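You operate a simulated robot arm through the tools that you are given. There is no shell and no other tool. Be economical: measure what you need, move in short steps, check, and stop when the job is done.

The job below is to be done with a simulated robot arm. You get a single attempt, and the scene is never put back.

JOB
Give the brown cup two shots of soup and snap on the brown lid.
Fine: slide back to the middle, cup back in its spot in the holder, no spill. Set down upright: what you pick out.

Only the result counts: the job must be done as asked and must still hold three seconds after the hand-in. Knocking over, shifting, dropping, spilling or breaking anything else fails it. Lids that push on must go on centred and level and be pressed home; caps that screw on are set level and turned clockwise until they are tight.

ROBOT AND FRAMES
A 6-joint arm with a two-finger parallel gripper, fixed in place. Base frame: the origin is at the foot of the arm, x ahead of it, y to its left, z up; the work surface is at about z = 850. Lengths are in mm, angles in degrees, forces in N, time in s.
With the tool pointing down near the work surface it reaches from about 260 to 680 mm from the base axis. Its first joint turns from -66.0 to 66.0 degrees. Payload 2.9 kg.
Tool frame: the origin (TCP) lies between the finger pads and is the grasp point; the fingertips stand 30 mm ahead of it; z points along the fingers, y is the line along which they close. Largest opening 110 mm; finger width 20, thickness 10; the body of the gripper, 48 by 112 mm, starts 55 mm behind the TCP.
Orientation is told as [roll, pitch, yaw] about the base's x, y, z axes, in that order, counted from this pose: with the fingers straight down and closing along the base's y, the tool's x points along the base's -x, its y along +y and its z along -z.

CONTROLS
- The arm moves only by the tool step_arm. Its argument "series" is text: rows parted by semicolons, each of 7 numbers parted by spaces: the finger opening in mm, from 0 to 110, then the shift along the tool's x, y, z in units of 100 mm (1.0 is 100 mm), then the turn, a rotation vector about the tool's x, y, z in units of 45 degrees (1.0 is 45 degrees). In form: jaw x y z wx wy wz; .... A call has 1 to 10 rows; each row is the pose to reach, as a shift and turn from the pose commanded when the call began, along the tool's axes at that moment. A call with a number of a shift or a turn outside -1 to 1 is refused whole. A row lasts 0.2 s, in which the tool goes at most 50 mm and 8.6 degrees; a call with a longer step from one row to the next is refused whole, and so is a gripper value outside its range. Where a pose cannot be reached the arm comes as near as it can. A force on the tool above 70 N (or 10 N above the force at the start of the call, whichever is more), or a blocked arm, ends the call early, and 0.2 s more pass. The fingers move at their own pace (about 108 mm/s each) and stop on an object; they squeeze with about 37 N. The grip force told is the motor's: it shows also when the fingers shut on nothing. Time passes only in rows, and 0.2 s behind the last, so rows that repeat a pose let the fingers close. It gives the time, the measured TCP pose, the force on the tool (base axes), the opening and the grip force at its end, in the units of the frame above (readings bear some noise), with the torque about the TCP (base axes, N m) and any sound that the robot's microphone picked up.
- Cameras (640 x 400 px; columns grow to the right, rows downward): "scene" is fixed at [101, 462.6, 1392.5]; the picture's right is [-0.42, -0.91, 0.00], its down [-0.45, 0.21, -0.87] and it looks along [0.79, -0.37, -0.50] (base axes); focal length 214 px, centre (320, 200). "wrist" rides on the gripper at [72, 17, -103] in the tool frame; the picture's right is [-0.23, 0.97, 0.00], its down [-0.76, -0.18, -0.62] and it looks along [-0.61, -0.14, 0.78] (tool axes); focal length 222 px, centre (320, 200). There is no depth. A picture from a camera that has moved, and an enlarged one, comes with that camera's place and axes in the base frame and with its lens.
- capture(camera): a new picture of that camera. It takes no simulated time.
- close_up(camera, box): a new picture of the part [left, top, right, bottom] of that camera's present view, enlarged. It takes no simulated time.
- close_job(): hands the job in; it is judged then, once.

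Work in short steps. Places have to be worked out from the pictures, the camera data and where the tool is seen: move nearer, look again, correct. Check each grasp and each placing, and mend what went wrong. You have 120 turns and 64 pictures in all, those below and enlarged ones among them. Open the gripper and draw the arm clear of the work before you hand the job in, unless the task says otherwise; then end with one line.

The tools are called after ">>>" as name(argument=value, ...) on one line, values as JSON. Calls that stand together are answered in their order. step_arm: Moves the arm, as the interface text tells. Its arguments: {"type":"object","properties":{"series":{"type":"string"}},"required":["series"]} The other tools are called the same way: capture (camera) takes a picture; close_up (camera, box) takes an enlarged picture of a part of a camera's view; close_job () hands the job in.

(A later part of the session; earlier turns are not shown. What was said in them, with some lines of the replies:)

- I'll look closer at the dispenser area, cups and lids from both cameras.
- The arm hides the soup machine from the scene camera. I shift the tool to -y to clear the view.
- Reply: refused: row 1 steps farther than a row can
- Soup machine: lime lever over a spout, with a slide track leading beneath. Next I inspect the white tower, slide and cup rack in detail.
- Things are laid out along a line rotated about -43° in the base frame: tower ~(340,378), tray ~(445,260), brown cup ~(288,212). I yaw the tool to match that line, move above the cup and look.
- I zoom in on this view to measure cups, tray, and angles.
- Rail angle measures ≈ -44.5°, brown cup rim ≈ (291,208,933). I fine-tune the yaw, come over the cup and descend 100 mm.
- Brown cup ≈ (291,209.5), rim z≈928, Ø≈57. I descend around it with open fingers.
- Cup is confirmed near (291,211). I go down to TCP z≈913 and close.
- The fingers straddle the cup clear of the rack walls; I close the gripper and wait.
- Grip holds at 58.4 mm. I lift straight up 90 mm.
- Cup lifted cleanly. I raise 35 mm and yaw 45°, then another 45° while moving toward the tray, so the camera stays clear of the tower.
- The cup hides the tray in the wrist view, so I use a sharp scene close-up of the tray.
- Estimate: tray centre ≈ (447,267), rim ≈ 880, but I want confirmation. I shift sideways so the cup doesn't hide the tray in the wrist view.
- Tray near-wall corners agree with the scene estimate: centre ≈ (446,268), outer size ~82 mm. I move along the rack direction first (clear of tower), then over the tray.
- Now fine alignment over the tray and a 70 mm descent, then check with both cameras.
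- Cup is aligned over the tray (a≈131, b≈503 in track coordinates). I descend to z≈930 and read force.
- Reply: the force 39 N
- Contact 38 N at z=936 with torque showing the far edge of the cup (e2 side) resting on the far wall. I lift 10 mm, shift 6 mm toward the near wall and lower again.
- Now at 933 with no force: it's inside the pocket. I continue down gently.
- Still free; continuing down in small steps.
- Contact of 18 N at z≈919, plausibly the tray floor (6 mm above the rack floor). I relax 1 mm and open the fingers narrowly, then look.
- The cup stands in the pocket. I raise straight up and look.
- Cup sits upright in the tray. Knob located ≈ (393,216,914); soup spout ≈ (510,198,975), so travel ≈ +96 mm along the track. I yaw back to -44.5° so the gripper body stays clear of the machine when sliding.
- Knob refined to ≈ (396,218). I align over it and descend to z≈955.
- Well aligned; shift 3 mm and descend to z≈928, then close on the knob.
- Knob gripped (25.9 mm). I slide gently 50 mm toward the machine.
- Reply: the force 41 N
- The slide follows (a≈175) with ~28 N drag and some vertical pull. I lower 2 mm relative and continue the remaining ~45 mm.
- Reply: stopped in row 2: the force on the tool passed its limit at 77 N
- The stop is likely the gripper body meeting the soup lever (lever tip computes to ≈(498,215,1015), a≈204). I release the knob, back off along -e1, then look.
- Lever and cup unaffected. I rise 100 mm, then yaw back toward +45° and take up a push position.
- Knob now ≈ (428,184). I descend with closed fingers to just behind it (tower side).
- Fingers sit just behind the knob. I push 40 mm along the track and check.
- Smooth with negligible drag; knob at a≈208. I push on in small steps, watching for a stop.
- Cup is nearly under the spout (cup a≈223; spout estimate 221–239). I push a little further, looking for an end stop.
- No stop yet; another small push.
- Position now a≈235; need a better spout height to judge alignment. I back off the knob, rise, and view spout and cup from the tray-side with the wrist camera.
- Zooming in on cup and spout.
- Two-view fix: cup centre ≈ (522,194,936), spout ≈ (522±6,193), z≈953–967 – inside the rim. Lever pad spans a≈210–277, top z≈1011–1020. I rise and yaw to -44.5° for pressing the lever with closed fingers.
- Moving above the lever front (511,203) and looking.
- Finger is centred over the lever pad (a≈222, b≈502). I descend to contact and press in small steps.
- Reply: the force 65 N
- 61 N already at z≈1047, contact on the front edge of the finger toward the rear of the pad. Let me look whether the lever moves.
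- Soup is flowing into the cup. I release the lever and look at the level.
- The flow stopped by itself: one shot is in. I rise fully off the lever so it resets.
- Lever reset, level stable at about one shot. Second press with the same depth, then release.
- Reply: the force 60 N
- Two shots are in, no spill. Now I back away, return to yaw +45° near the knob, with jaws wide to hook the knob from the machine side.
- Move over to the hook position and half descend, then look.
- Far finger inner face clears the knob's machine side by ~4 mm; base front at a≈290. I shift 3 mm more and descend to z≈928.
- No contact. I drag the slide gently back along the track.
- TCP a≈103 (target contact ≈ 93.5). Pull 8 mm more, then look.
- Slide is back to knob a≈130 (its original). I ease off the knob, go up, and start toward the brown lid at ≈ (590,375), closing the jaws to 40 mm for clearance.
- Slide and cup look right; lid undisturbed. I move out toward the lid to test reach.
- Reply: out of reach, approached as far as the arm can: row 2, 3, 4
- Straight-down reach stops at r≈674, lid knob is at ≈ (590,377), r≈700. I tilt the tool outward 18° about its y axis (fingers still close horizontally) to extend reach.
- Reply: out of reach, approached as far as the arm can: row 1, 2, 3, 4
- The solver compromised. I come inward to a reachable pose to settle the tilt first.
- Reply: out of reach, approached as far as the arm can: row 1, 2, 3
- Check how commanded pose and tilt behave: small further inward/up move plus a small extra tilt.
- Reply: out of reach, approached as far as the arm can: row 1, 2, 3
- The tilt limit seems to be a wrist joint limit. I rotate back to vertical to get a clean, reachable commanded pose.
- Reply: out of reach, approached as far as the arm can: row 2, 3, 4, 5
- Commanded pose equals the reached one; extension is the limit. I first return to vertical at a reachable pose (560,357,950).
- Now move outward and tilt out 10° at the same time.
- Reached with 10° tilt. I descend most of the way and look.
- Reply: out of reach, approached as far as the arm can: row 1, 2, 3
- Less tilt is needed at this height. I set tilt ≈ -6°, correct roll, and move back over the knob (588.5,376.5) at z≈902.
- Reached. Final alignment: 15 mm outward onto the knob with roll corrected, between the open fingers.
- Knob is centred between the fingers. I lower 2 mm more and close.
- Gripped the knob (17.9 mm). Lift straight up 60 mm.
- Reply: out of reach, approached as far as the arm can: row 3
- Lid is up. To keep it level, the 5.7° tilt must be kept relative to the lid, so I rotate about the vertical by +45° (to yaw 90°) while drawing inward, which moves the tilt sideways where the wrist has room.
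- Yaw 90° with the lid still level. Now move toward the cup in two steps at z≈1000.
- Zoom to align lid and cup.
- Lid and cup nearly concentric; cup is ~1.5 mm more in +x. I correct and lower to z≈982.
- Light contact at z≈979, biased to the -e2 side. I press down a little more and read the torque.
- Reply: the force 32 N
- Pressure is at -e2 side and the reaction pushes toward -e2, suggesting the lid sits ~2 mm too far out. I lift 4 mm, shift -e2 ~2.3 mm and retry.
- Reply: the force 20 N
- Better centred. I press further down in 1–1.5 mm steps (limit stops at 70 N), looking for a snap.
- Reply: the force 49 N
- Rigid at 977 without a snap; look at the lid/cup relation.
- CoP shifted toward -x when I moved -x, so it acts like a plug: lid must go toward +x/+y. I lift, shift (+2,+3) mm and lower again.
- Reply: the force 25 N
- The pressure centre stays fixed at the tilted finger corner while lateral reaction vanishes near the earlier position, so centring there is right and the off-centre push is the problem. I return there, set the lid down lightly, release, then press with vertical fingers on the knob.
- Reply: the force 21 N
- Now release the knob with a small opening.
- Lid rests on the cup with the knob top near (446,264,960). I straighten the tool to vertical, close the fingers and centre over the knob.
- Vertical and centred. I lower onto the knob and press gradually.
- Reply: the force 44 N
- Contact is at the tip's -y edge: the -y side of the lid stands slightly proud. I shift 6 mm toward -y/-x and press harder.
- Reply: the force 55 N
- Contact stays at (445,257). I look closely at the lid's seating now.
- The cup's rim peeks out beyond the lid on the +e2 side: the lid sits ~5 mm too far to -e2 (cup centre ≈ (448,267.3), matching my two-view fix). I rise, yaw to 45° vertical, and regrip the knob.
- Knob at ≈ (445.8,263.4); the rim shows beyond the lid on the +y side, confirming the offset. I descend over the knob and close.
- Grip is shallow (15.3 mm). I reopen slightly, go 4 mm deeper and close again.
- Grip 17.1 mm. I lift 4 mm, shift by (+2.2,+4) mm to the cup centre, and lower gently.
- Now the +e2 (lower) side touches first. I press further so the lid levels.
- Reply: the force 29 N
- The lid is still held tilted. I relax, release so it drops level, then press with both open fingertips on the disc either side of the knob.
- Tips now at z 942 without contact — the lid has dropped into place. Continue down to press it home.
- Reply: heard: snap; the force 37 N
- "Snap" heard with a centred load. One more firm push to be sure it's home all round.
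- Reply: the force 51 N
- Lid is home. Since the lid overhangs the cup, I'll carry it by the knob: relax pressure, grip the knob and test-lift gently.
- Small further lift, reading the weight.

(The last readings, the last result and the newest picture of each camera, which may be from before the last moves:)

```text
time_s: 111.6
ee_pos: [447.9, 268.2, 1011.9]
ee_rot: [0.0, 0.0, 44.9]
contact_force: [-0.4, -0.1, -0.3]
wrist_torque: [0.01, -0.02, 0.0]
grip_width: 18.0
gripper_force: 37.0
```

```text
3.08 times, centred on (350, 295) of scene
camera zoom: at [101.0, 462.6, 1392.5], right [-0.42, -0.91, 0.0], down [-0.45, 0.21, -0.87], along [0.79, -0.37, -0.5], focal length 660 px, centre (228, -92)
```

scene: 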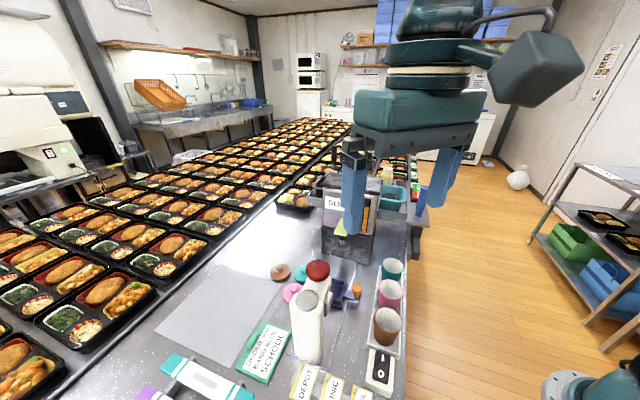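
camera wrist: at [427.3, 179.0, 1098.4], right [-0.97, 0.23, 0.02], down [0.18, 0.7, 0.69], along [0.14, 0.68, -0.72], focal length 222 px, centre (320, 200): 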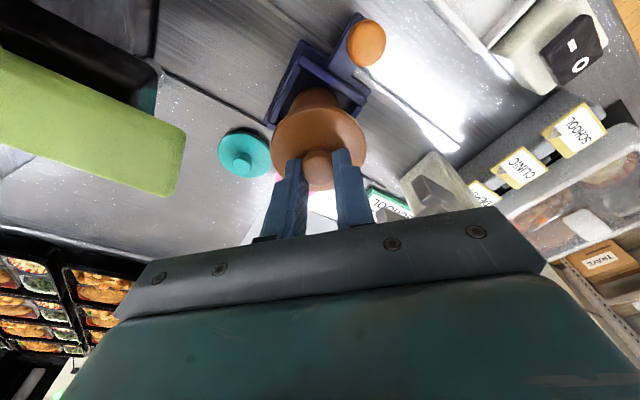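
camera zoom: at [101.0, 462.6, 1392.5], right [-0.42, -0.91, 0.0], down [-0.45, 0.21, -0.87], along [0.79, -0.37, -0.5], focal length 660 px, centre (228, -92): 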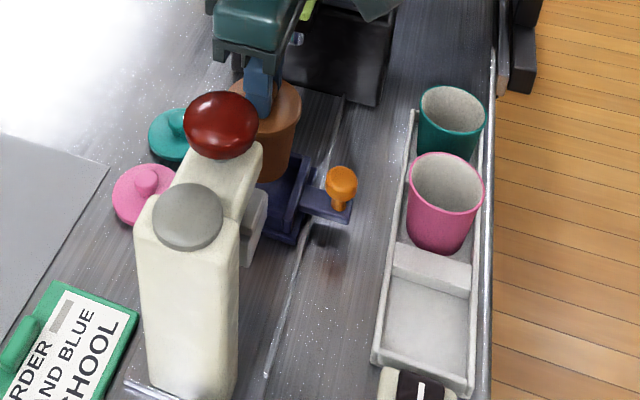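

The cup comes up with the lid, upright. I raise a bit more and carry it smoothly back toward the rack, first along -e2.

>>> step_arm(series="12 0 0 -0.1 0 0 0; 12 0 0 -0.25 0 0 0; 12 0.05 0 -0.35 0 0 0; 12 0.15 0 -0.35 0 0 0; 12 0.3 0 -0.35 0 0 0; 12 0.48 0 -0.35 0 0 0; 12 0.66 0 -0.35 0 0 0; 12 0.82 0 -0.35 0 0 0; 12 0.94 0 -0.35 0 0 0; 12 1.0 0 -0.35 0 0 0")

>>> step_arm(series="12 0.04 0.04 0 0 0 0; 12 0.1 0.12 0 0 0 0; 12 0.18 0.24 0 0 0 0; 12 0.27 0.36 0 0 0 0; 12 0.36 0.48 0 0 0 0; 12 0.44 0.6 0 0 0 0; 12 0.5 0.67 0 0 0 0; 12 0.515 0.7 0 0 0 0; 12 0.515 0.7 0 0 0 0")

```text
time_s: 113.8
ee_pos: [376.4, 198.2, 1047.0]
ee_rot: [0.0, -0.1, 44.9]
contact_force: [0.9, 0.9, -1.2]
wrist_torque: [0.05, 0.04, -0.02]
grip_width: 18.2
gripper_force: 36.8
```

```text
time_s: 115.8
ee_pos: [289.9, 210.8, 1045.6]
ee_rot: [0.1, -0.1, 44.9]
contact_force: [-0.3, -0.3, -1.0]
wrist_torque: [-0.01, 0.01, 0.0]
grip_width: 18.0
gripper_force: 36.7
```

Above the slot. Lower to z≈980.

>>> step_arm(series="12 0 0 0.1 0 0 0; 12 0 0 0.28 0 0 0; 12 0 0 0.45 0 0 0; 12 0 0 0.58 0 0 0; 12 0 0 0.65 0 0 0; 12 0 0 0.65 0 0 0")

>>> step_arm(series="12 0 0 0.02 0 0 0; 12 0 0 0.05 0 0 0; 12 0 0 0.08 0 0 0; 12 0 0 0.1 0 0 0; 12 0 0 0.1 0 0 0")

```text
time_s: 117.2
ee_pos: [290.6, 211.3, 981.2]
ee_rot: [0.0, -0.2, 44.8]
contact_force: [-0.4, 0.3, -0.8]
wrist_torque: [-0.01, 0.01, -0.01]
grip_width: 18.0
gripper_force: 37.5
```

```text
time_s: 118.4
ee_pos: [291.4, 211.5, 969.8]
ee_rot: [0.0, -0.1, 44.9]
contact_force: [0.3, 0.2, -1.0]
wrist_torque: [0.0, -0.03, 0.03]
grip_width: 17.8
gripper_force: 37.5
```

No contact, already inside the slot. Continue gently.

>>> step_arm(series="12 0 0 0.015 0 0 0; 12 0 0 0.03 0 0 0; 12 0 0 0.045 0 0 0; 12 0 0 0.045 0 0 0")

```text
time_s: 119.4
ee_pos: [291.0, 210.8, 967.6]
ee_rot: [0.0, -0.1, 44.9]
contact_force: [0.9, -0.5, -1.2]
wrist_torque: [-0.01, 0.0, 0.01]
grip_width: 18.2
gripper_force: 36.9
```

>>> step_arm(series="12 0 0 0.015 0 0 0; 12 0 0 0.03 0 0 0; 12 0 0 0.03 0 0 0")

```text
time_s: 120.2
ee_pos: [291.2, 211.5, 963.7]
ee_rot: [0.1, -0.1, 44.8]
contact_force: [0.2, -0.1, -1.2]
wrist_torque: [-0.03, 0.0, 0.01]
grip_width: 18.1
gripper_force: 36.8
```

>>> step_arm(series="12 0 0 0.01 0 0 0; 12 0 0 0.02 0 0 0; 12 0 0 0.02 0 0 0")

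```text
time_s: 121.0
ee_pos: [292.2, 210.9, 962.0]
ee_rot: [0.1, -0.1, 44.8]
contact_force: [-0.7, -0.4, -0.1]
wrist_torque: [0.02, 0.0, -0.01]
grip_width: 17.8
gripper_force: 36.7
```

>>> step_arm(series="12 0 0 0.01 0 0 0; 12 0 0 0.02 0 0 0; 12 0 0 0.02 0 0 0")

```text
time_s: 121.8
ee_pos: [290.6, 210.1, 958.9]
ee_rot: [0.0, -0.1, 44.9]
contact_force: [0.3, 0.0, -0.4]
wrist_torque: [0.0, 0.0, 0.0]
grip_width: 17.9
gripper_force: 36.2
```

Still free; continue until floor contact.

>>> step_arm(series="12 0 0 0.01 0 0 0; 12 0 0 0.02 0 0 0; 12 0 0 0.02 0 0 0")

>>> step_arm(series="12 0 0 0.01 0 0 0; 12 0 0 0.015 0 0 0; 12 0 0 0.015 0 0 0")

```text
time_s: 122.6
ee_pos: [291.8, 210.6, 957.6]
ee_rot: [0.0, -0.1, 45.0]
contact_force: [-3.4, 1.0, 13.7]
wrist_torque: [-0.21, 0.34, 0.03]
grip_width: 17.9
gripper_force: 37.5
```

```text
time_s: 123.4
ee_pos: [291.3, 210.7, 957.3]
ee_rot: [-0.1, -0.4, 44.9]
contact_force: [-6.4, -3.4, 46.8]
wrist_torque: [-0.37, 0.45, 0.01]
grip_width: 18.0
gripper_force: 37.1
```

Firm, central floor contact: cup is seated. I relax the push and open the fingers, then rise.

>>> step_arm(series="12 0 0 -0.02 0 0 0; 12 0 0 -0.02 0 0 0; 24 0 0 -0.02 0 0 0; 40 0 0 -0.02 0 0 0; 40 0 0 -0.02 0 0 0; 40 0 0 -0.1 0 0 0; 40 0 0 -0.4 0 0 0; 40 0 0 -0.8 0 0 0; 40 0 0 -1.0 0 0 0")

>>> step_arm(series="40 0.3 0 -0.3 0 0 0; 40 0.4 0 -0.7 0 0 0; 40 0.4 0 -1.0 0 0 0; 40 0.4 0 -1.0 0 0 0")

>>> close_up(camera="scene", box=[260, 230, 440, 360])

```text
time_s: 125.4
ee_pos: [291.6, 212.5, 1056.4]
ee_rot: [-0.1, 0.1, 45.0]
contact_force: [-0.1, -0.6, 0.4]
wrist_torque: [0.03, -0.01, 0.03]
grip_width: 40.1
gripper_force: 0.0
```

```text
time_s: 126.4
ee_pos: [261.3, 182.2, 1158.4]
ee_rot: [0.1, -0.1, 44.9]
contact_force: [-0.1, -0.5, 0.6]
wrist_torque: [-0.01, 0.01, 0.0]
grip_width: 39.9
gripper_force: 0.0
```

```text
3.08 times, centred on (350, 295) of scene
camera zoom: at [101.0, 462.6, 1392.5], right [-0.42, -0.91, 0.0], down [-0.45, 0.21, -0.87], along [0.79, -0.37, -0.5], focal length 660 px, centre (228, -92)
```

zoom: 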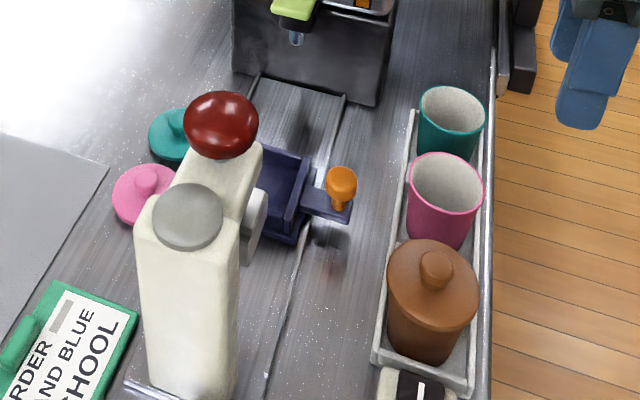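

The final picture shows the lidded brown cup upright in its rack slot. The slide knob is at the same pixel position as at the start, nothing is spilled, and the arm is clear.

>>> close_job()

```text
The job is handed in.
```

The brown cup has two shots of soup and its lid snapped on. It stands upright in its holder spot, the slide is back in the middle to within about 2 mm, and I saw no spill.
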